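You operate a simulated robot arm through the tools that you are given. There is no shell and no other tool.

You are at the controls of a simulated robot arm. One attempt, no reset.

Task
Let the black tub down to LOW, then fill it back to FULL with cold water.
Fine: pull the green post up to let the water out and push it down at the line; swing the spout over the tub to fill, turn the cold tap off at the line and swing the spout back.

It is judged by the outcome, as a careful person would: the job done as asked, and still so three seconds after it is handed in. It fails if anything else is knocked over, pushed out of place, dropped, spilled or broken.

Robot
A 6-joint arm with a two-finger parallel gripper, fixed in place. Base frame: the origin is at the foot of the arm, x ahead of it, y to its left, z up; the work surface is at about z = 735. Units: mm, degrees, N and s.
Its first joint turns from -166.0 to 166.0 degrees. Payload 3.91 kg.
The TCP is the grasp point between the finger pads, 30 mm short of the fingertips. In the tool frame z runs along the fingers and y along their closing line. Largest opening 110 mm; finger width 20, thickness 10; the body of the gripper, 48 by 112 mm, starts 55 mm behind the TCP.
Orientation is told as [roll, pitch, yaw] about the base's x, y, z axes, in that order, counted from this pose: with the fingers straight down and closing along the base's y, the tool's x points along the base's -x, its y along +y and its z along -z.

Tools
- The arm moves only by the tool jog_arm. Its argument "targets" is a list of rows, each a list of 7 numbers: the shift along the tool's x, y, z in units of 30 mm (1.0 is 30 mm), then the turn, a rotation vector about the tool's x, y, z in units of 4 degrees (1.0 is 4 degrees), then the finger opening in mm, from 0 to 110. In form: [[x, y, z, ax, ay, az, grip], ...]. A call has 1 to 20 rows; each row shifts and turns the commanded pose from where the row before left it, along the tool's axes as they then stand. A call with a number of a shift or a turn outside -1 to 1 is refused whole. Each row takes 0.2 s and may step no farther than 50 mm and 8.6 degrees from the row before; otherwise, or with a gripper value out of range, the whole call is refused. A pose out of reach is approached as far as the arm can. The call stops where the force on the tool passes 50 N (or 10 N more than at its start, if that is more) or the arm is blocked; 0.2 s more then pass. Each finger travels about 108 mm/s and halts on what it meets, pressing with about 38 N; the grip force reading is that of the motor and also rises with nothing between the fingers. The clock runs only during rows and for 0.2 s after the last one: add rows that do not move to give the fingers time. The reply holds the time, the measured pose of the TCP, the force on the tool along the base axes, the opening and the grip force, in the units named above and with some noise, with the torque about the TCP (base axes, N m) and any sound that the robot's microphone picked up.
- Cameras (640 x 400 px; columns grow to the right, rows downward): "scene" is fixed at [388.4, -492.8, 1563.2]; the picture's right is [-0.04, -1.00, 0.00], its down [-0.98, 0.04, -0.18] and it looks along [0.18, -0.01, -0.98] (base axes); focal length 214 px, centre (320, 200). "wrist" rides on the gripper at [73, 17, -103] in the tool frame; the picture's right is [-0.23, 0.97, 0.00], its down [-0.76, -0.18, -0.62] and it looks along [-0.61, -0.14, 0.78] (tool axes); focal length 222 px, centre (320, 200).
- camera(camera): a new picture of that camera. It takes no simulated time.
- probe_pixels(camera, pixels): for up to 12 pixels [column, row] of the newest picture of that camera ("zoom" is the newest enlarged one), the place [x, y, z] in the base frame of the surface seen there, good to about 3 mm, but the place of the scene camera against the robot may be out by one fixed shift of up to 18 mm in any direction. It takes no simulated time.
- close_up(camera, box): a new picture of the part [left, top, right, bottom] of that camera's present view, enlarged. It takes no simulated time.
- job_done(): hands the job in; it is judged then, once.

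Leave the gripper open and the arm clear of the work at the hand-in unless told otherwise.

The tools are called as a command line: name --pt "numbers of a row" for each row, then --argument value for the rest, lists and objects as JSON in quotes. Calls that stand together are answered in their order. jog_arm: Moves the arm, as the interface text tells. Its arguments: {"type":"object","properties":{"targets":{"type":"array","items":{"type":"array","items":{"type":"number"}}}},"required":["targets"]} The other tools are called the same way: camera (camera) takes a picture; probe_pixels (camera, pixels) gives the place of the surface under pixels of a picture; close_up (camera, box) takes an enlarged picture of a part of a camera's view; job_done () hands the job in.

At the start:

```text
t: 0.0
tcp_pos: [270.5, -512.7, 1234.4]
orientation: [0.0, -0.1, 0.0]
contact_force: [-0.2, 0.3, 0.9]
torque: [-0.01, 0.0, 0.02]
opening: 109.6
gripper_force: 0.1
```

scene: 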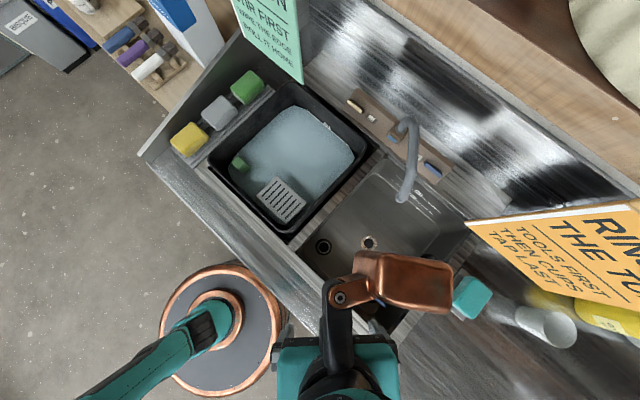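
wrist: 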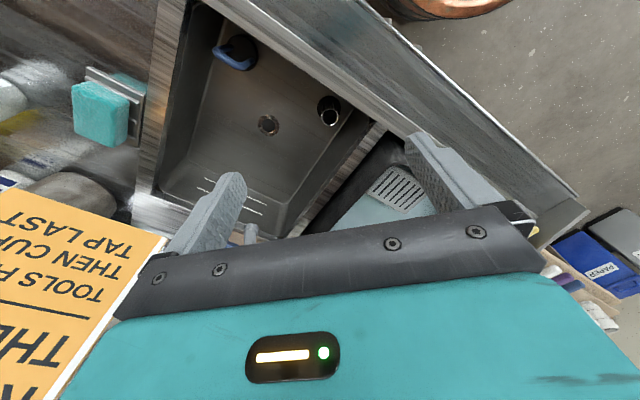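

I see a black tub of water at about (290,150) in the scene view, with a green post near (238,163), a spout at (407,160) and a tap block running from (355,105) to (432,170). I'll take enlarged views first.

close_up --camera "scene" --box '[200, 60, 400, 240]'

close_up --camera "scene" --box '[330, 70, 470, 220]'

close_up --camera "scene" --box '[220, 0, 320, 90]'

close_up --camera "scene" --box '[460, 180, 640, 320]'

```text
2.22 times, centred on (300, 150) of scene
```

zoom: 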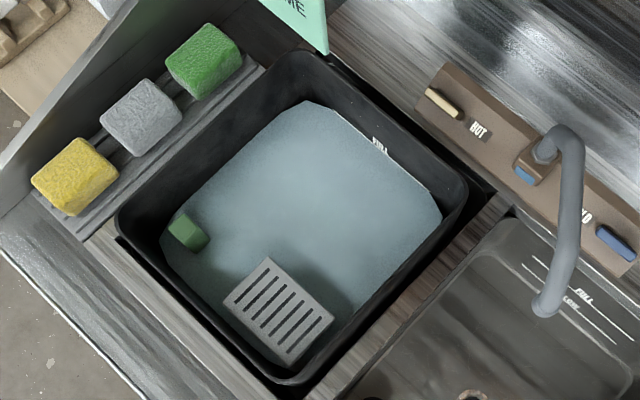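

```text
2.67 times, centred on (400, 145) of scene
```

zoom: 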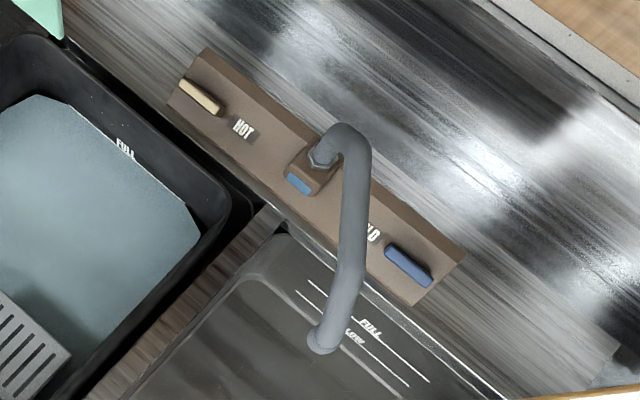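

```text
4.44 times, centred on (270, 45) of scene
```

zoom: 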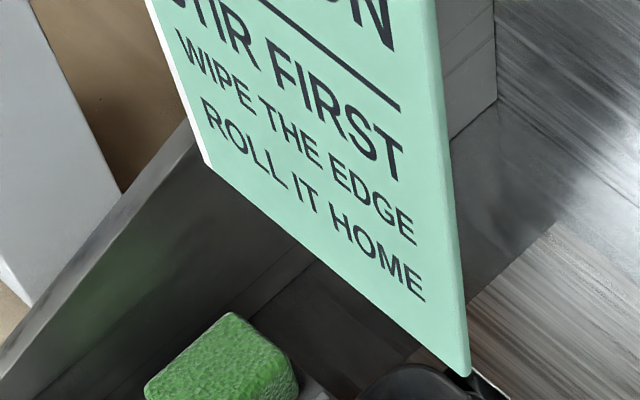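

```text
2.86 times, centred on (550, 250) of scene
```

zoom: 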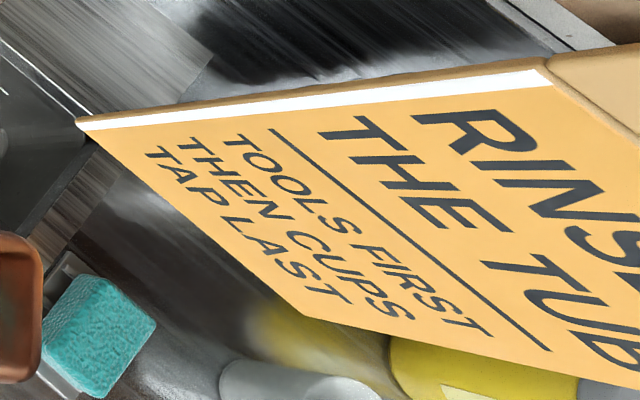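

The tub holds water up to about its FULL mark. The green post's top shows at (238,163), the strainer at (280,200), the hot lever is tan, the cold lever is blue, and the spout points over the steel basin. I'll measure the key points now.

camera --camera "scene"

probe_pixels --camera "scene" --pixels '[[236, 162], [241, 166], [280, 140], [300, 110], [290, 83], [374, 148], [288, 235], [210, 160], [280, 200], [318, 104], [352, 160], [250, 180]]'

probe_pixels --camera "scene" --pixels '[[400, 197], [405, 180], [408, 150], [409, 125], [402, 128], [395, 140], [432, 169], [425, 165], [437, 174], [355, 106], [347, 102], [384, 132]]'

```text
taken
```

scene: 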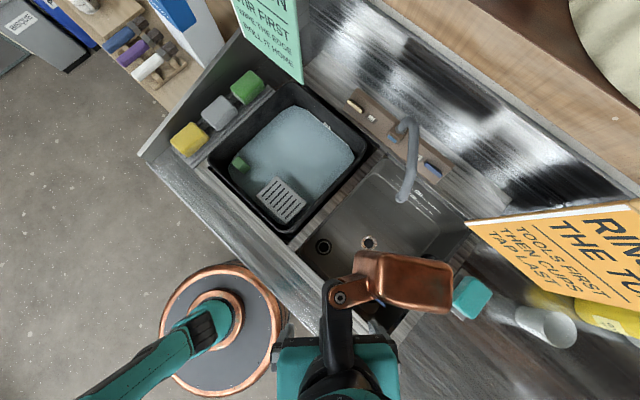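

```text
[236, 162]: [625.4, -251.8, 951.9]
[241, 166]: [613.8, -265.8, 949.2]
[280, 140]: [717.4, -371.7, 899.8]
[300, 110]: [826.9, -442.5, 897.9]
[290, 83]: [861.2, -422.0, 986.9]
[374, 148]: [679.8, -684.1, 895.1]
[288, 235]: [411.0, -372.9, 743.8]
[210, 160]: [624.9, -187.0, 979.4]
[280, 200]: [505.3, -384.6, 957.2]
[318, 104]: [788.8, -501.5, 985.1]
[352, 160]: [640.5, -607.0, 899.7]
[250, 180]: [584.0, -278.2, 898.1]
```

```text
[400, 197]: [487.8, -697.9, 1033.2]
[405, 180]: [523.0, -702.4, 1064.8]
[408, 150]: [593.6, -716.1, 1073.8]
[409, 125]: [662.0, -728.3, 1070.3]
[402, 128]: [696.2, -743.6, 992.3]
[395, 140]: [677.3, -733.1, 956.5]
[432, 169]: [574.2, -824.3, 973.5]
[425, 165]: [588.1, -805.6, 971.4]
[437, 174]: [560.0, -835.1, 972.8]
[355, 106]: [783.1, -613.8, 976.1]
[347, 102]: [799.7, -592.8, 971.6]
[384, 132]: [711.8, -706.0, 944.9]
```

The water surface reads about z 898, the tub rim about z 986, the post top about z 951, and the cold lever is near (574,-824,973). Next I'll enlarge the levers, the tub marks and the basin.

close_up --camera "scene" --box '[405, 145, 455, 190]'

close_up --camera "scene" --box '[335, 85, 385, 130]'

close_up --camera "scene" --box '[300, 90, 380, 170]'

close_up --camera "scene" --box '[215, 140, 275, 200]'

close_up --camera "scene" --box '[290, 150, 470, 270]'

close_up --camera "wrist" --box '[150, 0, 400, 220]'

```text
8.89 times, centred on (430, 168) of scene
```

zoom: 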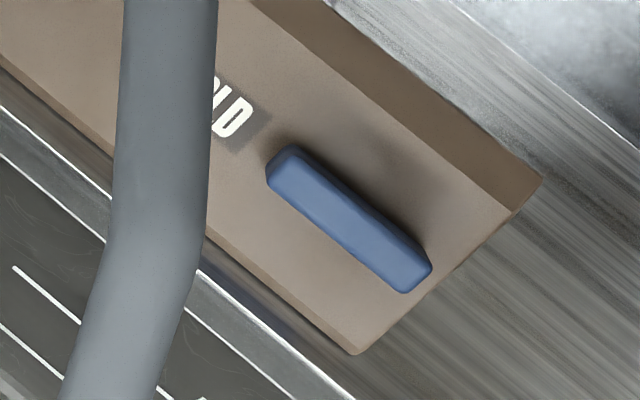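

```text
8.89 times, centred on (360, 108) of scene
```

zoom: 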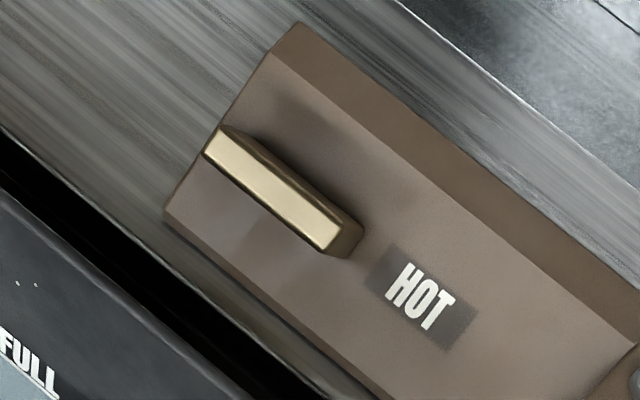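

```text
5.00 times, centred on (340, 130) of scene
```

zoom: 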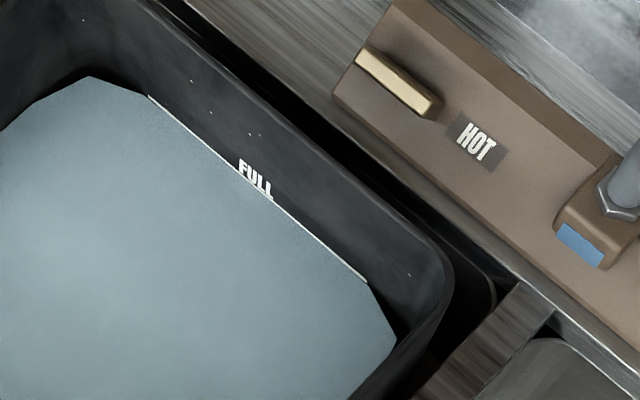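

```text
6.67 times, centred on (245, 170) of scene
```

zoom: 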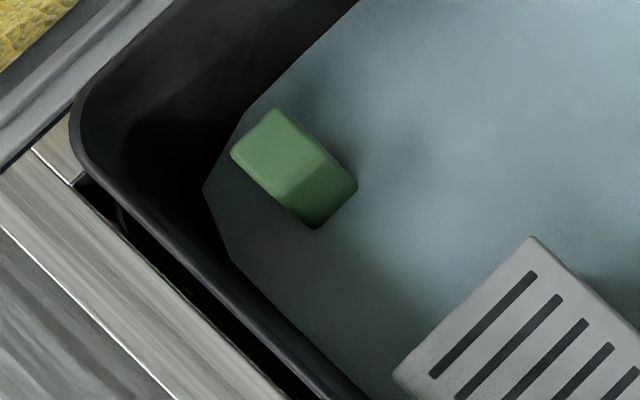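

```text
3.33 times, centred on (380, 210) of scene
```

zoom: 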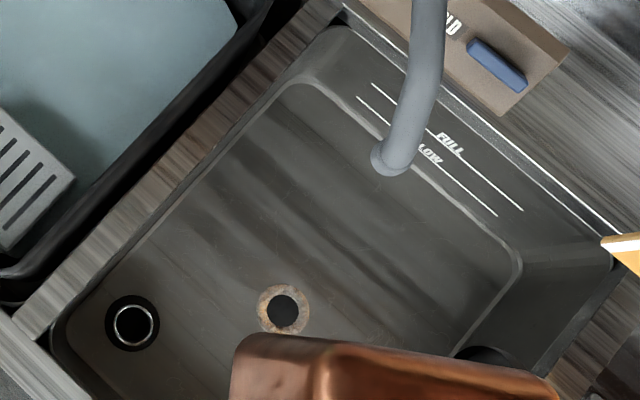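

```text
1.82 times, centred on (275, 110) of wrist
```

zoom: 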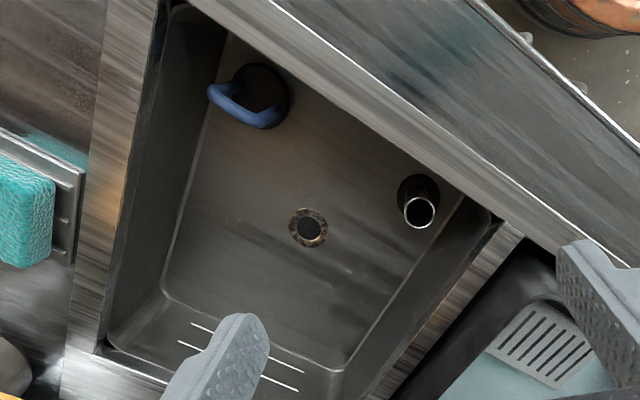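

The lever bars and the green post are clear in these views. The two signs and the sponges could be in the way of the arm, so I'll measure their heights before any move.

probe_pixels --camera "scene" --pixels '[[300, 80], [235, 5], [295, 10], [262, 40], [470, 224], [640, 203], [560, 285], [640, 300], [248, 86], [188, 138], [145, 153], [235, 38]]'

probe_pixels --camera "scene" --pixels '[[470, 295], [545, 325], [600, 315], [560, 130], [450, 60], [322, 246], [369, 242], [400, 270], [340, 295], [420, 207], [330, 200], [240, 260]]'

probe_pixels --camera "wrist" --pixels '[[267, 125], [329, 112], [395, 190], [375, 215], [250, 235], [232, 50], [372, 130], [185, 30]]'

```text
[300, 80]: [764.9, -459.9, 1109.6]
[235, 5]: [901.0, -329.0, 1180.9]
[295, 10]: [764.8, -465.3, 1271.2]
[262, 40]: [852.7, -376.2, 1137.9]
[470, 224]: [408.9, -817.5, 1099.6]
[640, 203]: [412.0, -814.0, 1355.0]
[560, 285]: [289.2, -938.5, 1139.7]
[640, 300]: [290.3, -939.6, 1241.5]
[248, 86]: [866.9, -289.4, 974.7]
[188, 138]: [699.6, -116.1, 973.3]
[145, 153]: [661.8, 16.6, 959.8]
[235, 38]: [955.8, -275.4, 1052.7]
```

```text
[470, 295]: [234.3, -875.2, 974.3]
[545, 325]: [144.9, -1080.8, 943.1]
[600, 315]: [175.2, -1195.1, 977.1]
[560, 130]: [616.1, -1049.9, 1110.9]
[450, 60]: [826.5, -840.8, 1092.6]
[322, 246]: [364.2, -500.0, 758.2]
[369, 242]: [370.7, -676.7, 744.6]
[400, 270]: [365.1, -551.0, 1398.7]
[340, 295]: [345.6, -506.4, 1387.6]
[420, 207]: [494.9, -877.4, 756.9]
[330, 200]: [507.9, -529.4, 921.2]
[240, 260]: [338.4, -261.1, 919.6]
```

```text
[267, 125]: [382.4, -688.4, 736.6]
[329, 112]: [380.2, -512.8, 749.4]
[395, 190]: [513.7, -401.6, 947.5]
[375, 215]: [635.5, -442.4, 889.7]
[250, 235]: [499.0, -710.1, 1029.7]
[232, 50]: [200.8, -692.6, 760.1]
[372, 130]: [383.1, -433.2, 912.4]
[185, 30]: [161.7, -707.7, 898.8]
```

Comparing the drain at (369,242) in the scene with (267,125) in the wrist view, the scene camera reads off by about (+12,-12,-8), so I'll correct for that. The signs hang from about z 1100 upward. Next I'll check the backsplash behind the taps.

probe_pixels --camera "scene" --pixels '[[450, 160], [470, 150], [490, 140], [510, 130], [530, 120], [460, 190], [480, 190], [500, 180], [420, 120], [440, 100], [400, 60], [545, 110]]'

probe_pixels --camera "scene" --pixels '[[424, 171], [440, 164], [444, 180], [415, 177], [360, 88], [338, 100], [415, 160], [410, 200], [400, 193], [395, 199], [405, 199], [409, 116]]'

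```text
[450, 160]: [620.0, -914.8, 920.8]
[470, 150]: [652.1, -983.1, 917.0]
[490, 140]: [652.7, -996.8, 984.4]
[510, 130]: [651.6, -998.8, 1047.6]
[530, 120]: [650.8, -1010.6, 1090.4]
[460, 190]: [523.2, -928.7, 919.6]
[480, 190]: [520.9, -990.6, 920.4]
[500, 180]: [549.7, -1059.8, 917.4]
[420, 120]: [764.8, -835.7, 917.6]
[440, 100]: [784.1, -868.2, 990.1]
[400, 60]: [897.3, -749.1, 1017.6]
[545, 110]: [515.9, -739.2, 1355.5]
```

```text
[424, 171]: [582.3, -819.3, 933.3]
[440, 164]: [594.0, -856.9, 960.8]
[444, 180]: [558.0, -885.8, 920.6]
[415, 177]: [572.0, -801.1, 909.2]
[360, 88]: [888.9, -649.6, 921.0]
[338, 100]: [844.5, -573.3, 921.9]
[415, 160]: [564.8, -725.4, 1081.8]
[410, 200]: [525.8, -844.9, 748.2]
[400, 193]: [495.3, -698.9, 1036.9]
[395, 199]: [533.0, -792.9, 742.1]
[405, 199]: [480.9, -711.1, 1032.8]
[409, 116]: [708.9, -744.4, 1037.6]
```

The pixel (545,110) reads z 1355, which could mean something overhead, so I'll look at the upper right corner of the scene and probe around it.

close_up --camera "scene" --box '[360, 0, 640, 220]'

probe_pixels --camera "scene" --pixels '[[400, 20], [450, 40], [500, 70], [540, 90], [520, 100], [560, 115], [600, 130], [630, 170], [550, 40], [480, 20], [610, 60], [500, 40]]'

probe_pixels --camera "scene" --pixels '[[545, 110], [535, 110], [555, 110], [545, 100], [545, 120], [570, 140], [590, 160], [620, 190], [600, 200], [430, 60], [380, 10], [340, 20]]'

```text
1.82 times, centred on (500, 110) of scene
```

zoom: 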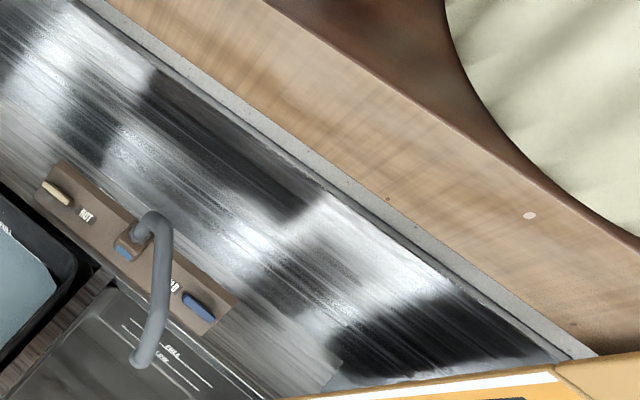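

```text
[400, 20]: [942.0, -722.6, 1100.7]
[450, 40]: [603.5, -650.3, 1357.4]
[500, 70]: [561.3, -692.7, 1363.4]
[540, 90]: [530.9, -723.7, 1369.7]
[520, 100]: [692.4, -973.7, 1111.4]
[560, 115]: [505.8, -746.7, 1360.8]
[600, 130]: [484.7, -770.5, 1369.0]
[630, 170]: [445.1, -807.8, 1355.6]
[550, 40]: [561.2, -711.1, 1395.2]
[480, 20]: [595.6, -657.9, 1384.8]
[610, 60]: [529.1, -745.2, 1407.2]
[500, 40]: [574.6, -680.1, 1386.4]
```

```text
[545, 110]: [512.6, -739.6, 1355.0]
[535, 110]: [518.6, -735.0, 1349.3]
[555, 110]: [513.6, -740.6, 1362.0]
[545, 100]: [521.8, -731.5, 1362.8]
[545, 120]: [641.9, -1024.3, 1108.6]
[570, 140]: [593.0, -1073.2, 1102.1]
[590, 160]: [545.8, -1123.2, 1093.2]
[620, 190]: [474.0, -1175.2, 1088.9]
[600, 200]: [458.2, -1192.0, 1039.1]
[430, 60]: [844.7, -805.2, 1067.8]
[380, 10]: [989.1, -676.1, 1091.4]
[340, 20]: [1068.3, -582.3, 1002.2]
```

There's an overhead shelf with its front face near x−y≈1277 (corrected), starting at about z 1342, and the signs hang from it. The arm has to stay low and in front of that face. I'll move to about (430,-480,1150) and yaw −45° so the wrist camera faces the taps and tub.

jog_arm --pt "-0.889 0.183 0.467 0 0 0 110" --pt "-0.889 0.183 0.467 0 0 0 110" --pt "-0.889 0.183 0.467 0 0 0 110" --pt "-0.889 0.183 0.467 0 0 0 110" --pt "-0.889 0.183 0.467 0 0 0 110" --pt "-0.889 0.183 0.467 0 0 0 110" --pt "0 0 0 0 0 0.9375 110" --pt "0 0 0 0 0 0.9375 110" --pt "0 0 0 0 0 0.9375 110" --pt "0 0 0 0 0 0.9375 110" --pt "0 0 0 0 0 0.9375 110" --pt "0 0 0 0 0 0.9375 110" --pt "0 0 0 0 0 0.9375 110" --pt "0 0 0 0 0 0.9375 110" --pt "0 0 0 0 0 0.9375 110" --pt "0 0 0 0 0 0.9375 110" --pt "0 0 0 0 0 0.9375 110" --pt "0 0 0 0 0 0.9375 110"

camera --camera "scene"

camera --camera "wrist"

```text
t: 3.8
tcp_pos: [431.7, -478.8, 1151.0]
orientation: [0.0, -0.3, -45.1]
contact_force: [-0.1, 0.7, -0.8]
torque: [0.01, -0.03, 0.01]
opening: 110.0
gripper_force: 0.0
```

```text
taken
```

scene: 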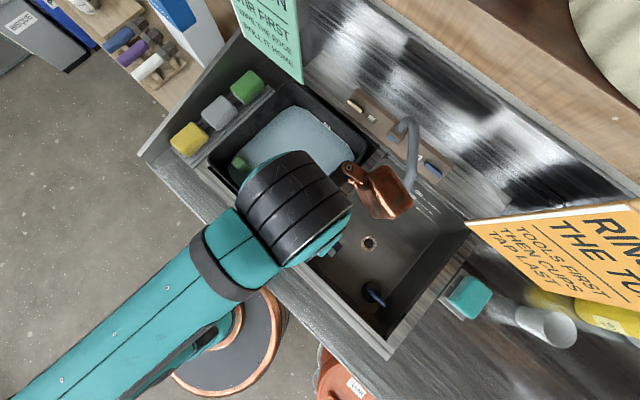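

```text
taken
```

wrist: 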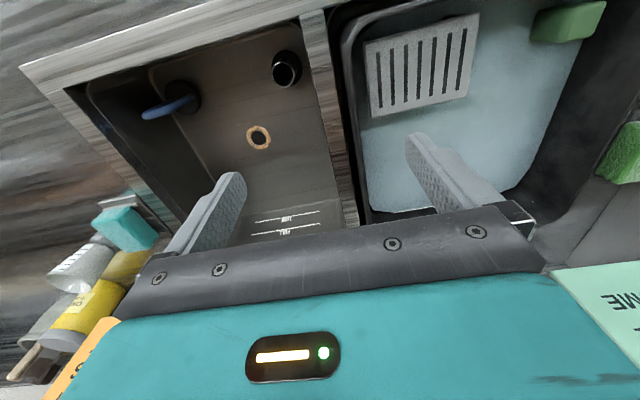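

The arm's big joint shows at (295,205) in the scene and the copper housing at (378,190). I'll probe their heights to know the clearance under the overhead shelf, and probe the green post at (568,22) in the wrist view.

probe_pixels --camera "scene" --pixels '[[378, 190], [405, 190], [400, 212], [350, 170], [270, 170], [290, 200], [330, 220], [300, 250], [215, 250], [100, 330], [345, 215], [380, 215]]'

probe_pixels --camera "wrist" --pixels '[[540, 25], [568, 15], [600, 8], [565, 35], [500, 100], [420, 60], [375, 45], [470, 20], [640, 60], [350, 40], [285, 70], [258, 137]]'

close_up --camera "wrist" --box '[480, 0, 640, 120]'

```text
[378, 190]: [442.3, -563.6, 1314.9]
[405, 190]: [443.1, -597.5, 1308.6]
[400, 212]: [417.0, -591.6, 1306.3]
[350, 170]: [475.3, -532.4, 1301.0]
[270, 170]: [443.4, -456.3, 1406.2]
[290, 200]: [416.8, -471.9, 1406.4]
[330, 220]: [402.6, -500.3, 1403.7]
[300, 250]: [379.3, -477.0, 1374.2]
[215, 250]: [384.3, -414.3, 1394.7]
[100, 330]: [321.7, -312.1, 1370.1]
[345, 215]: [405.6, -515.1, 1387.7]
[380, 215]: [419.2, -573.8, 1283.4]
```

```text
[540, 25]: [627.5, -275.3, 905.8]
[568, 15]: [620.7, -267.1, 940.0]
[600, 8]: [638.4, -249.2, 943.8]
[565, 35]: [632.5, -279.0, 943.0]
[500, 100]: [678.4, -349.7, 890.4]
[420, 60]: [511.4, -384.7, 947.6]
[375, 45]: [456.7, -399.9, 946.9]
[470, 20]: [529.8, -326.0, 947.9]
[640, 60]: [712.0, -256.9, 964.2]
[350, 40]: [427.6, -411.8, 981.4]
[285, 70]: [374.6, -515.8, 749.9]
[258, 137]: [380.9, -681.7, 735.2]
```

```text
3.33 times, centred on (560, 60) of wrist
```

zoom: 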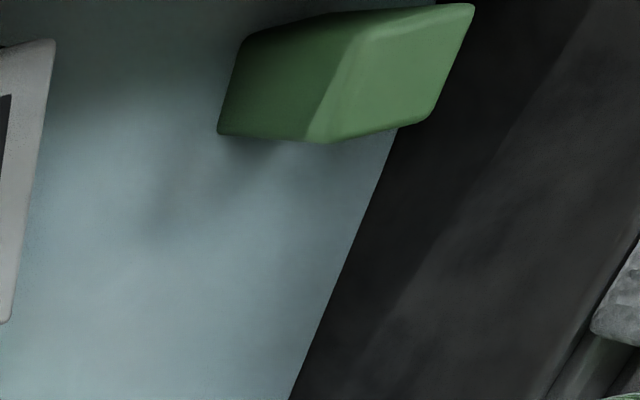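

The wrist view puts the post top centred near (636,-267,943), about 30 × 38 mm and aligned with the tub. The wrist stack rises about 247 mm above the TCP, so I'll stay clear of the shelf. I'm moving above the post at z≈1060 and narrowing the fingers to 56.

jog_arm --pt "0.017 0.892 0.276 0 0 0 100" --pt "0.017 0.892 0.276 0 0 0 90" --pt "0.017 0.892 0.276 0 0 0 80" --pt "0.017 0.892 0.276 0 0 0 70" --pt "0.017 0.892 0.276 0 0 0 60" --pt "0.017 0.892 0.276 0 0 0 56" --pt "0.017 0.892 0.276 0 0 0 56" --pt "0.017 0.892 0.276 0 0 0 56" --pt "0.017 0.892 0.276 0 0 0 56" --pt "0.017 0.892 0.276 0 0 0 56" --pt "0.017 0.892 0.276 0 0 0 56" --pt "0 0 0 0 0 0 56"

camera --camera "scene"

camera --camera "wrist"

```text
t: 6.4
tcp_pos: [636.3, -266.0, 1058.1]
orientation: [0.0, -0.2, -45.0]
contact_force: [-0.4, -0.1, -0.3]
torque: [0.02, -0.02, 0.03]
opening: 56.1
gripper_force: 0.1
```

```text
taken
```

scene: 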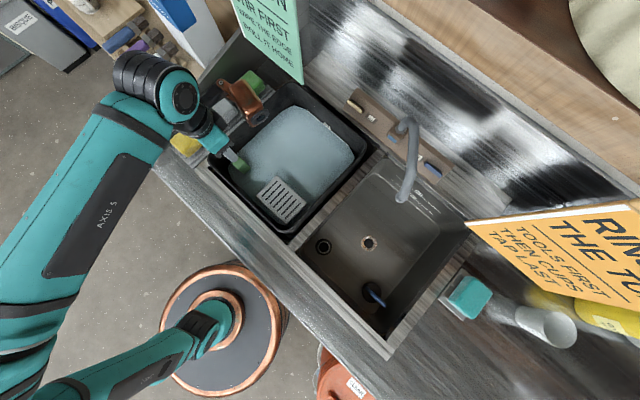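

```text
taken
```

wrist: 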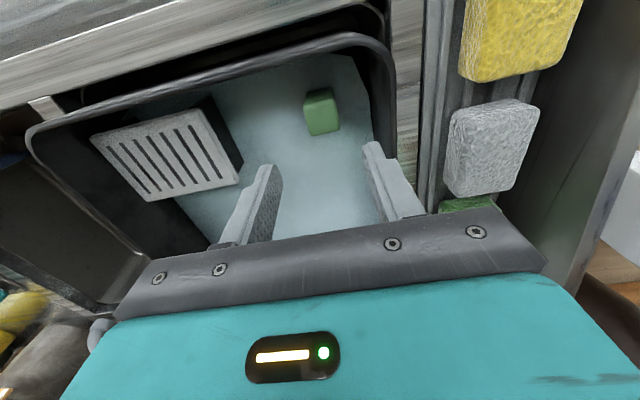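

I'm above the post, and in the wrist view it sits near (320,110) between the fingers. I'll zoom in and probe to check the centring before going down.

close_up --camera "wrist" --box '[240, 50, 420, 170]'

probe_pixels --camera "wrist" --pixels '[[310, 95], [335, 95], [312, 130], [337, 127], [322, 122], [320, 100], [325, 112], [372, 150], [262, 170], [350, 130], [355, 60], [385, 60]]'

probe_pixels --camera "scene" --pixels '[[250, 100], [245, 80], [262, 115], [232, 95], [182, 100], [150, 75], [238, 160], [215, 140]]'

```text
3.33 times, centred on (330, 110) of wrist
```

zoom: 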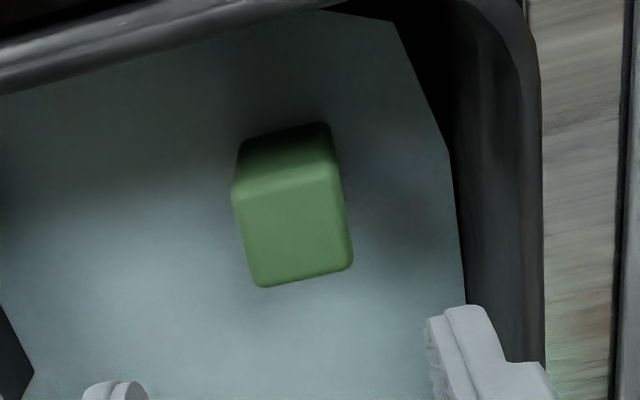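

```text
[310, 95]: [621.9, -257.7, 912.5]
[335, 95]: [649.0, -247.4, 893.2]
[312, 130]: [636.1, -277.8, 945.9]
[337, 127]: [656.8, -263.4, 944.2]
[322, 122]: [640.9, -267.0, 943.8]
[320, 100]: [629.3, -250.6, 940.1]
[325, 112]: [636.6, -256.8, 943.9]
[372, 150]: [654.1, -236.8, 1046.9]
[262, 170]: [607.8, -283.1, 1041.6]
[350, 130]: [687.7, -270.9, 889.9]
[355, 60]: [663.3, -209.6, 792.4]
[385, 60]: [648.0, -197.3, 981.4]
```

```text
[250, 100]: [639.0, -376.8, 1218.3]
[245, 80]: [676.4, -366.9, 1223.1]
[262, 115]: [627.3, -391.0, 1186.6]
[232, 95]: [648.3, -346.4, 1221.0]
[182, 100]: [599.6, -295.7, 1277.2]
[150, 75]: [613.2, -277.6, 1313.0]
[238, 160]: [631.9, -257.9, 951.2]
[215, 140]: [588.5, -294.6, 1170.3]
```

The post top is 30 × 30 mm, centred at (638,-263), about 3 mm off along the closing line. I'll shift by that, come down to z≈947 and close on the post.

jog_arm --pt "0 0.1 0 0 0 0 52" --pt "0 0 0.7 0 0 0 52" --pt "0 0 0.7 0 0 0 52" --pt "0 0 0.7 0 0 0 52" --pt "0 0 0.7 0 0 0 52" --pt "0 0 0.5 0 0 0 52" --pt "0 0 0.4 0 0 0 52" --pt "0 0 0 0 0 0 52"

camera --camera "wrist"

camera --camera "scene"

```text
t: 8.2
tcp_pos: [638.8, -265.0, 948.3]
orientation: [0.0, -0.2, -45.0]
contact_force: [0.9, -0.1, -0.7]
torque: [0.01, -0.01, 0.04]
opening: 52.2
gripper_force: 0.1
```

```text
taken
```

wrist: 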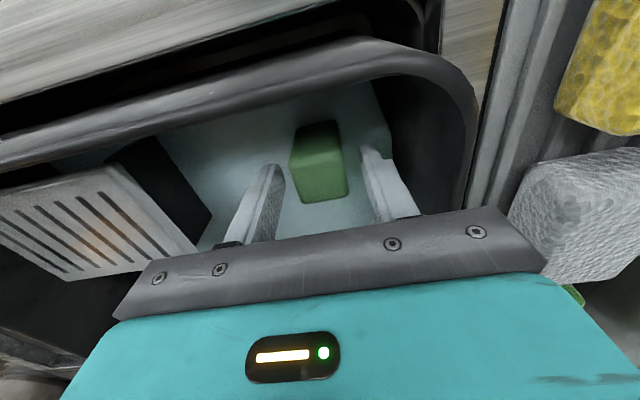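

```text
taken
```

scene: 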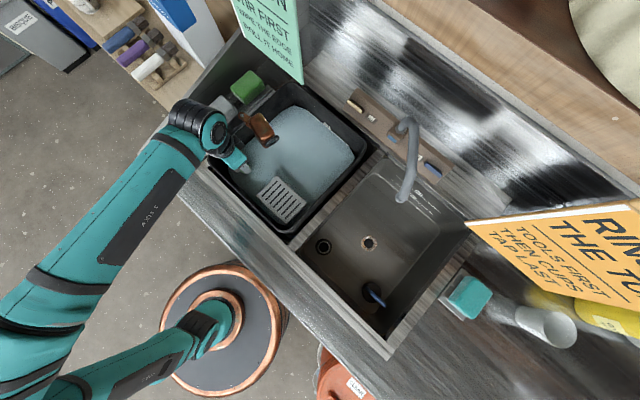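

The post is between the fingers, and the tub's FULL mark at (327,125) is still visible in the scene. I'll close the gripper on the post.

jog_arm --pt "0 0 0 0 0 0 40" --pt "0 0 0 0 0 0 26" --pt "0 0 0 0 0 0 26"

close_up --camera "scene" --box '[240, 80, 380, 220]'

```text
t: 9.0
tcp_pos: [639.1, -265.1, 950.0]
orientation: [0.0, -0.2, -45.0]
contact_force: [2.5, 1.7, -0.5]
torque: [-0.11, -0.1, -0.02]
opening: 31.8
gripper_force: 37.7
```

```text
2.86 times, centred on (310, 150) of scene
```

zoom: 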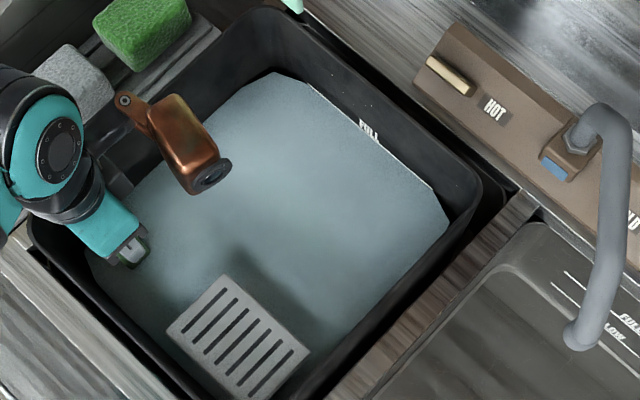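

The gripper holds the post at 31.8 mm with 38 N. I'll lift gently by about 12 mm and read the force.

jog_arm --pt "0 0 -0.1 0 0 0 26" --pt "0 0 -0.15 0 0 0 26" --pt "0 0 -0.15 0 0 0 26"

close_up --camera "scene" --box '[240, 80, 380, 220]'

```text
t: 9.8
tcp_pos: [639.0, -264.3, 960.9]
orientation: [0.0, -0.2, -44.9]
contact_force: [11.9, 5.8, -0.2]
torque: [0.55, 0.39, -0.01]
opening: 31.7
gripper_force: 37.7
```

```text
2.86 times, centred on (310, 150) of scene
```

zoom: 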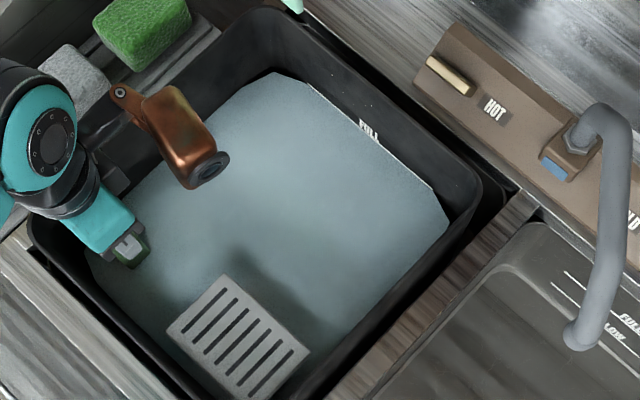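

Lifting 11 mm gave about 13 N of side force and no visible change in the water yet. I'll ease the tool 1 mm along the closing line and lift another 12 mm.

jog_arm --pt "0 0.04 -0.1 0 0 0 26" --pt "0 0 -0.15 0 0 0 26" --pt "0 0 -0.15 0 0 0 26" --pt "0 0 0 0 0 0 26"

close_up --camera "scene" --box '[240, 80, 380, 220]'

```text
t: 10.8
tcp_pos: [639.1, -265.0, 972.5]
orientation: [0.0, -0.2, -45.0]
contact_force: [-0.3, 6.8, -0.3]
torque: [0.55, 0.59, -0.03]
opening: 31.7
gripper_force: 38.1
```

```text
2.86 times, centred on (310, 150) of scene
```

zoom: 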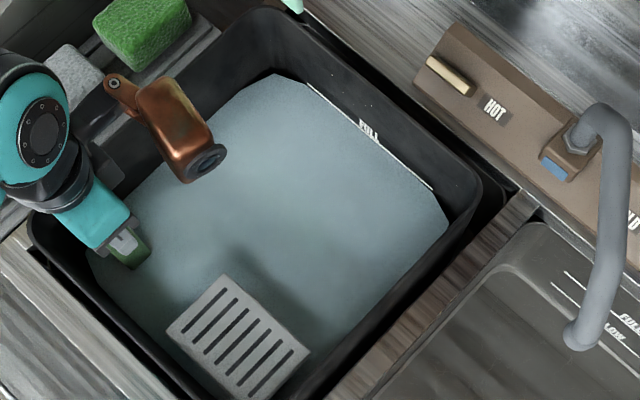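

The post follows with no vertical resistance. I'll lift another 9 mm, wait about 2 s and compare the water level.

jog_arm --pt "0 0 -0.15 0 0 0 26" --pt "0 0 -0.15 0 0 0 26" --pt "0 0 0 0 0 0 26" --pt "0 0 0 0 0 0 26" --pt "0 0 0 0 0 0 26" --pt "0 0 0 0 0 0 26" --pt "0 0 0 0 0 0 26" --pt "0 0 0 0 0 0 26"

close_up --camera "scene" --box '[290, 90, 370, 170]'

probe_pixels --camera "zoom" --pixels '[[150, 150], [200, 250], [100, 300], [300, 300]]'

```text
t: 12.6
tcp_pos: [638.7, -263.7, 980.0]
orientation: [0.0, -0.2, -45.0]
contact_force: [0.9, -4.7, -0.5]
torque: [-0.01, 0.05, -0.07]
opening: 31.7
gripper_force: 38.1
```

```text
5.00 times, centred on (330, 130) of scene
```

zoom: 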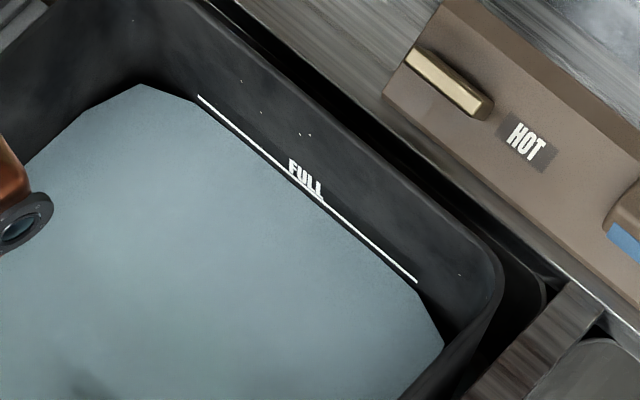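

```text
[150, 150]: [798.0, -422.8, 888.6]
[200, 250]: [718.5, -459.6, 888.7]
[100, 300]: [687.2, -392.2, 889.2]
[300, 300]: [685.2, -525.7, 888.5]
```

The level has dropped from about 898 to 889 and the FULL line now stands clear of the water, so it's draining. I'll wait in short steps and watch for the LOW line.

jog_arm --pt "0 0 0 0 0 0 26" --pt "0 0 0 0 0 0 26" --pt "0 0 0 0 0 0 26" --pt "0 0 0 0 0 0 26"

close_up --camera "scene" --box '[290, 90, 370, 170]'

probe_pixels --camera "zoom" --pixels '[[150, 150], [200, 250], [100, 300], [300, 300]]'

```text
t: 13.6
tcp_pos: [638.2, -264.5, 979.6]
orientation: [0.0, -0.1, -45.0]
contact_force: [0.2, -6.2, -0.8]
torque: [-0.08, 0.03, -0.01]
opening: 31.3
gripper_force: 37.7
```

```text
5.00 times, centred on (330, 130) of scene
```

zoom: 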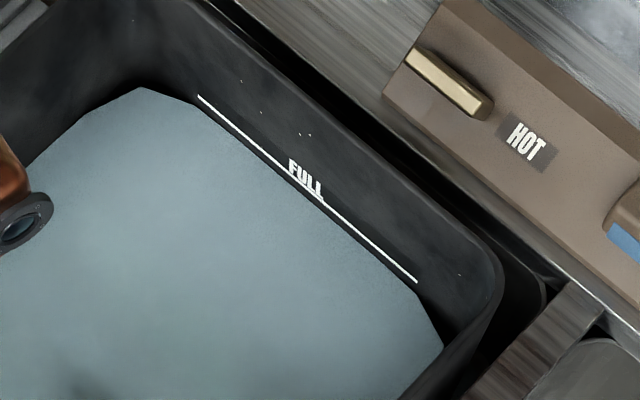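

```text
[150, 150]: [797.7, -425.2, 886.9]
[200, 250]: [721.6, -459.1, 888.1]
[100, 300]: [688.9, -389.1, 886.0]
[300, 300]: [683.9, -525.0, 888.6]
```

It's falling at about 1–2 mm/s. I'll wait about 2 s more.

jog_arm --pt "0 0 0 0 0 0 26" --pt "0 0 0 0 0 0 26" --pt "0 0 0 0 0 0 26" --pt "0 0 0 0 0 0 26" --pt "0 0 0 0 0 0 26" --pt "0 0 0 0 0 0 26" --pt "0 0 0 0 0 0 26" --pt "0 0 0 0 0 0 26" --pt "0 0 0 0 0 0 26"

close_up --camera "scene" --box '[290, 90, 370, 170]'

probe_pixels --camera "zoom" --pixels '[[150, 150], [200, 250], [100, 300], [300, 300]]'

```text
t: 15.6
tcp_pos: [639.4, -264.9, 980.7]
orientation: [0.1, 0.0, -45.0]
contact_force: [0.1, -6.6, -0.1]
torque: [-0.09, 0.07, -0.03]
opening: 31.4
gripper_force: 37.7
```

```text
5.00 times, centred on (330, 130) of scene
```

zoom: 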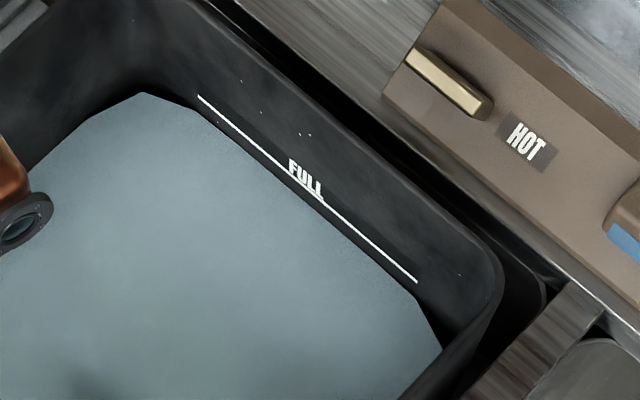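

```text
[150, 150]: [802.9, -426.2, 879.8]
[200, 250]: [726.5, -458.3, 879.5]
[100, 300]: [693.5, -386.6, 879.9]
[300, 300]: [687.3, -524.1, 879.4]
```

The level now reads about 879.6, roughly 3–4 mm/s. LOW hasn't appeared yet, so I'll wait another 2 s.

jog_arm --pt "0 0 0 0 0 0 26" --pt "0 0 0 0 0 0 26" --pt "0 0 0 0 0 0 26" --pt "0 0 0 0 0 0 26" --pt "0 0 0 0 0 0 26" --pt "0 0 0 0 0 0 26" --pt "0 0 0 0 0 0 26" --pt "0 0 0 0 0 0 26" --pt "0 0 0 0 0 0 26"

close_up --camera "scene" --box '[290, 90, 370, 170]'

probe_pixels --camera "zoom" --pixels '[[150, 150], [200, 250], [100, 300], [300, 300]]'

```text
t: 17.6
tcp_pos: [639.7, -264.3, 980.2]
orientation: [0.0, -0.1, -45.0]
contact_force: [1.2, -8.2, 0.4]
torque: [-0.11, 0.0, 0.01]
opening: 31.3
gripper_force: 37.9
```

```text
5.00 times, centred on (330, 130) of scene
```

zoom: 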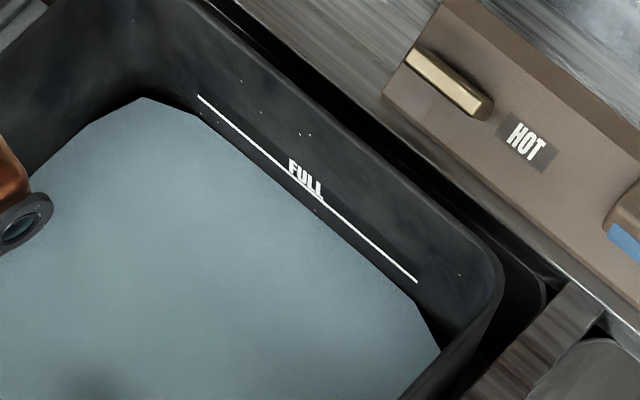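

```text
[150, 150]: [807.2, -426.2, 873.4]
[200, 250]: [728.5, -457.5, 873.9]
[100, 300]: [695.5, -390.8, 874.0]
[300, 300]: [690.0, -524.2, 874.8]
```

Level about 874 and still falling at roughly 3 mm/s with LOW out of sight. I'll wait another 2 s.

jog_arm --pt "0 0 0 0 0 0 26" --pt "0 0 0 0 0 0 26" --pt "0 0 0 0 0 0 26" --pt "0 0 0 0 0 0 26" --pt "0 0 0 0 0 0 26" --pt "0 0 0 0 0 0 26" --pt "0 0 0 0 0 0 26" --pt "0 0 0 0 0 0 26" --pt "0 0 0 0 0 0 26"

close_up --camera "scene" --box '[290, 90, 370, 170]'

probe_pixels --camera "zoom" --pixels '[[150, 150], [200, 250], [100, 300], [300, 300]]'

```text
t: 19.6
tcp_pos: [640.3, -263.6, 980.0]
orientation: [0.0, -0.1, -45.0]
contact_force: [2.2, -8.6, -0.5]
torque: [-0.09, 0.0, 0.03]
opening: 31.3
gripper_force: 38.4
```

```text
5.00 times, centred on (330, 130) of scene
```

zoom: 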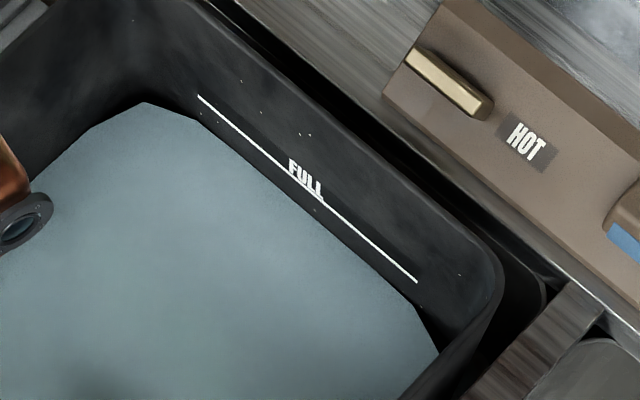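

```text
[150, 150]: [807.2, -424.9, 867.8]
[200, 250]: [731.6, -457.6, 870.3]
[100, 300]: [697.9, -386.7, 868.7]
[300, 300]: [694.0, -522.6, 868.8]
```

Level about 869. While the clock stands still I'll probe the basin's own marks for a hint of the FULL–LOW spacing, and look at the whole tub wall.

camera --camera "scene"

close_up --camera "scene" --box '[385, 160, 445, 220]'

probe_pixels --camera "zoom" --pixels '[[320, 200], [360, 240], [400, 260], [440, 290], [380, 200], [260, 140]]'

```text
taken
```

scene: 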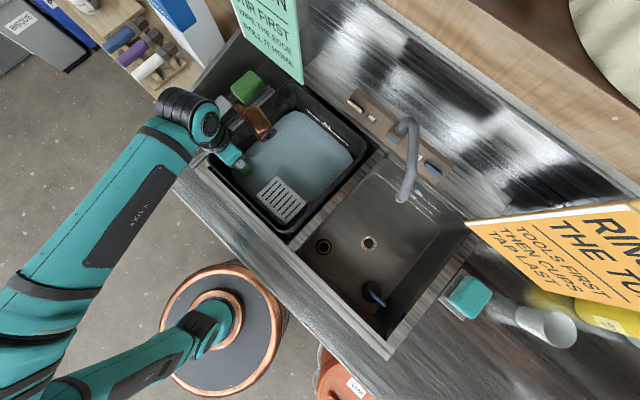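

```text
6.67 times, centred on (415, 190) of scene
```

zoom: 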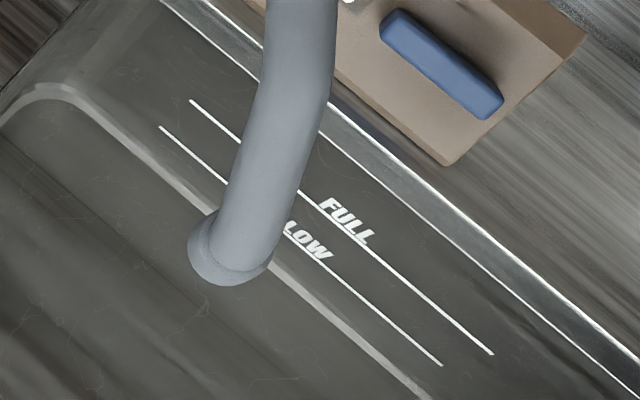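

```text
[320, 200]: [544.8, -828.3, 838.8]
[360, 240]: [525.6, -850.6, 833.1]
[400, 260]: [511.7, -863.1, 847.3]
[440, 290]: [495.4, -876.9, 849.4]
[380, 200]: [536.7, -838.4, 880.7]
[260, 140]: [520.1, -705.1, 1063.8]
```

The basin's two lines are about 40–50 mm apart in height, so the tub's LOW may be around z 850. I'll continue in steps of about 2 s.

jog_arm --pt "0 0 0 0 0 0 26" --pt "0 0 0 0 0 0 26" --pt "0 0 0 0 0 0 26" --pt "0 0 0 0 0 0 26" --pt "0 0 0 0 0 0 26" --pt "0 0 0 0 0 0 26" --pt "0 0 0 0 0 0 26" --pt "0 0 0 0 0 0 26" --pt "0 0 0 0 0 0 26"

close_up --camera "scene" --box '[290, 90, 370, 170]'

probe_pixels --camera "zoom" --pixels '[[150, 150], [200, 250], [100, 300], [300, 300]]'

```text
t: 21.6
tcp_pos: [639.2, -264.0, 980.6]
orientation: [0.0, -0.1, -45.1]
contact_force: [2.7, -6.8, 0.2]
torque: [-0.12, -0.05, -0.01]
opening: 31.1
gripper_force: 37.8
```

```text
5.00 times, centred on (330, 130) of scene
```

zoom: 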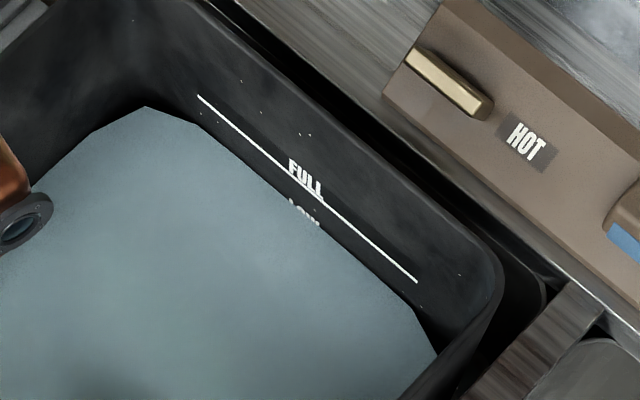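

```text
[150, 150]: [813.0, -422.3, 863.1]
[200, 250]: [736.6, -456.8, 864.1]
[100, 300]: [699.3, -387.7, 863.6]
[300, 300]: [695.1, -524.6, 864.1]
```

The top of the LOW lettering now shows at zoom (303,212), level about 863.8. The line lies just below the letters, so I'll wait about 1.6 s.

jog_arm --pt "0 0 0 0 0 0 26" --pt "0 0 0 0 0 0 26" --pt "0 0 0 0 0 0 26" --pt "0 0 0 0 0 0 26" --pt "0 0 0 0 0 0 26" --pt "0 0 0 0 0 0 26" --pt "0 0 0 0 0 0 26"

close_up --camera "scene" --box '[305, 100, 355, 150]'

probe_pixels --camera "zoom" --pixels '[[150, 250], [200, 350], [60, 300], [250, 350]]'

```text
t: 23.2
tcp_pos: [638.8, -264.3, 981.1]
orientation: [0.0, -0.1, -45.0]
contact_force: [2.9, -7.6, 0.4]
torque: [-0.18, -0.08, -0.04]
opening: 31.1
gripper_force: 37.9
```

```text
8.00 times, centred on (330, 125) of scene
```

zoom: 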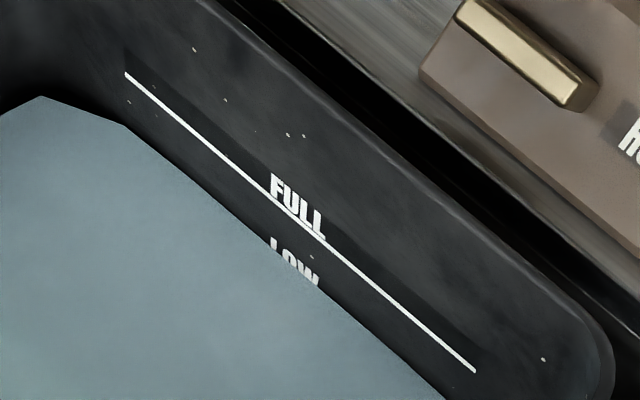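

```text
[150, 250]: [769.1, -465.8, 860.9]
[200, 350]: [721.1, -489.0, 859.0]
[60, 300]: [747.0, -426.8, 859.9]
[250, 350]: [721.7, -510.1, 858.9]
```

About half of the LOW lettering is out, level around 860. At 1.34 px/mm I estimate the LOW line is about 10 mm lower, so I'll wait 2.4 s.

jog_arm --pt "0 0 0 0 0 0 26" --pt "0 0 0 0 0 0 26" --pt "0 0 0 0 0 0 26" --pt "0 0 0 0 0 0 26" --pt "0 0 0 0 0 0 26" --pt "0 0 0 0 0 0 26" --pt "0 0 0 0 0 0 26" --pt "0 0 0 0 0 0 26" --pt "0 0 0 0 0 0 26" --pt "0 0 0 0 0 0 26" --pt "0 0 0 0 0 0 26"

close_up --camera "scene" --box '[305, 100, 355, 150]'

probe_pixels --camera "zoom" --pixels '[[150, 250], [200, 350], [60, 300], [250, 350]]'

```text
t: 25.6
tcp_pos: [638.0, -264.6, 980.4]
orientation: [0.0, -0.1, -44.9]
contact_force: [3.0, -7.0, 0.4]
torque: [-0.13, -0.04, -0.03]
opening: 31.6
gripper_force: 38.1
```

```text
8.00 times, centred on (330, 125) of scene
```

zoom: 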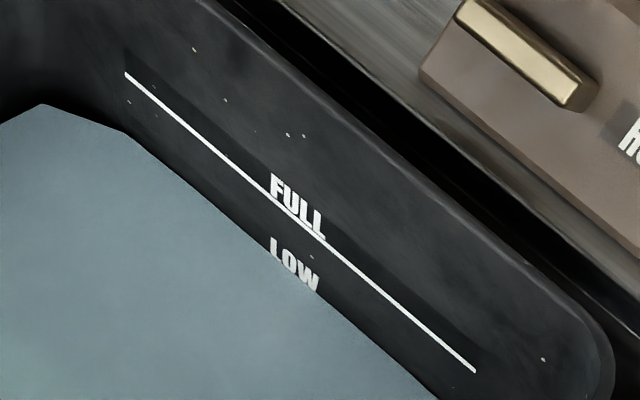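

```text
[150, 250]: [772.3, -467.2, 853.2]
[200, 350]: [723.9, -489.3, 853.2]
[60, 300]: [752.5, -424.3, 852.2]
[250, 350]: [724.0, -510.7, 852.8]
```

Level about 853 and the LOW letters are nearly clear, so the line is close. I'll take a shorter wait of about 1 s.

jog_arm --pt "0 0 0 0 0 0 26" --pt "0 0 0 0 0 0 26" --pt "0 0 0 0 0 0 26"

close_up --camera "scene" --box '[305, 100, 355, 150]'

probe_pixels --camera "zoom" --pixels '[[150, 250], [200, 350], [60, 300], [250, 350]]'

```text
t: 26.4
tcp_pos: [639.3, -263.5, 980.6]
orientation: [0.0, 0.0, -45.0]
contact_force: [2.9, -7.4, -0.2]
torque: [-0.1, -0.08, 0.01]
opening: 31.4
gripper_force: 37.5
```

```text
8.00 times, centred on (330, 125) of scene
```

zoom: 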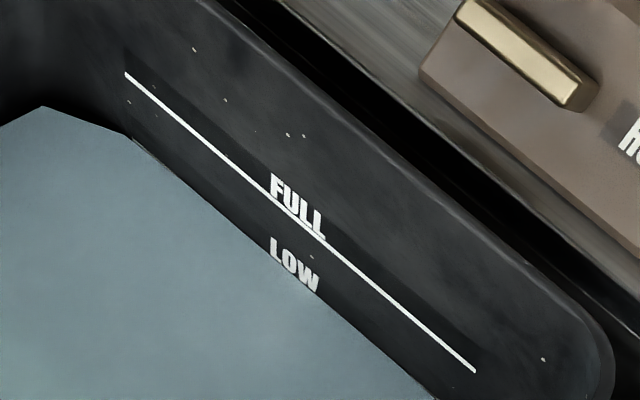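

```text
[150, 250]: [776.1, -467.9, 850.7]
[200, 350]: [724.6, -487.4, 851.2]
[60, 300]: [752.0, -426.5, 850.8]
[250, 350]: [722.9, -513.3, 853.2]
```

The LOW line is just starting to show at the water's edge, at zoom (140,143), level about 851. I'm pushing the post back down about 32 mm right now.

jog_arm --pt "0 0 1.0 0 0 0 26" --pt "0 0 0.1 0 0 0 26" --pt "0 0 0 0 0 0 26"

close_up --camera "scene" --box '[305, 100, 355, 150]'

probe_pixels --camera "zoom" --pixels '[[150, 250], [200, 350], [60, 300], [250, 350]]'

```text
t: 27.2
tcp_pos: [639.6, -262.9, 949.8]
orientation: [0.1, -0.3, -44.9]
contact_force: [1.2, -1.0, 16.1]
torque: [-0.01, -0.03, 0.0]
opening: 31.3
gripper_force: 37.8
```

```text
8.00 times, centred on (330, 125) of scene
```

zoom: 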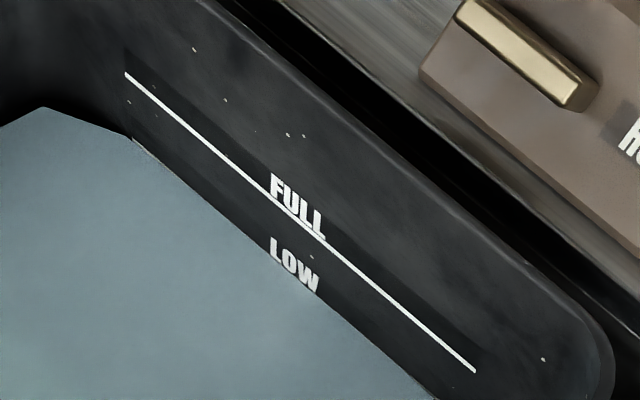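

```text
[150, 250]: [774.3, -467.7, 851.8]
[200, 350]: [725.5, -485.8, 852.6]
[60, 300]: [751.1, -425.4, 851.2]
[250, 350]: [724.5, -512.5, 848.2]
```

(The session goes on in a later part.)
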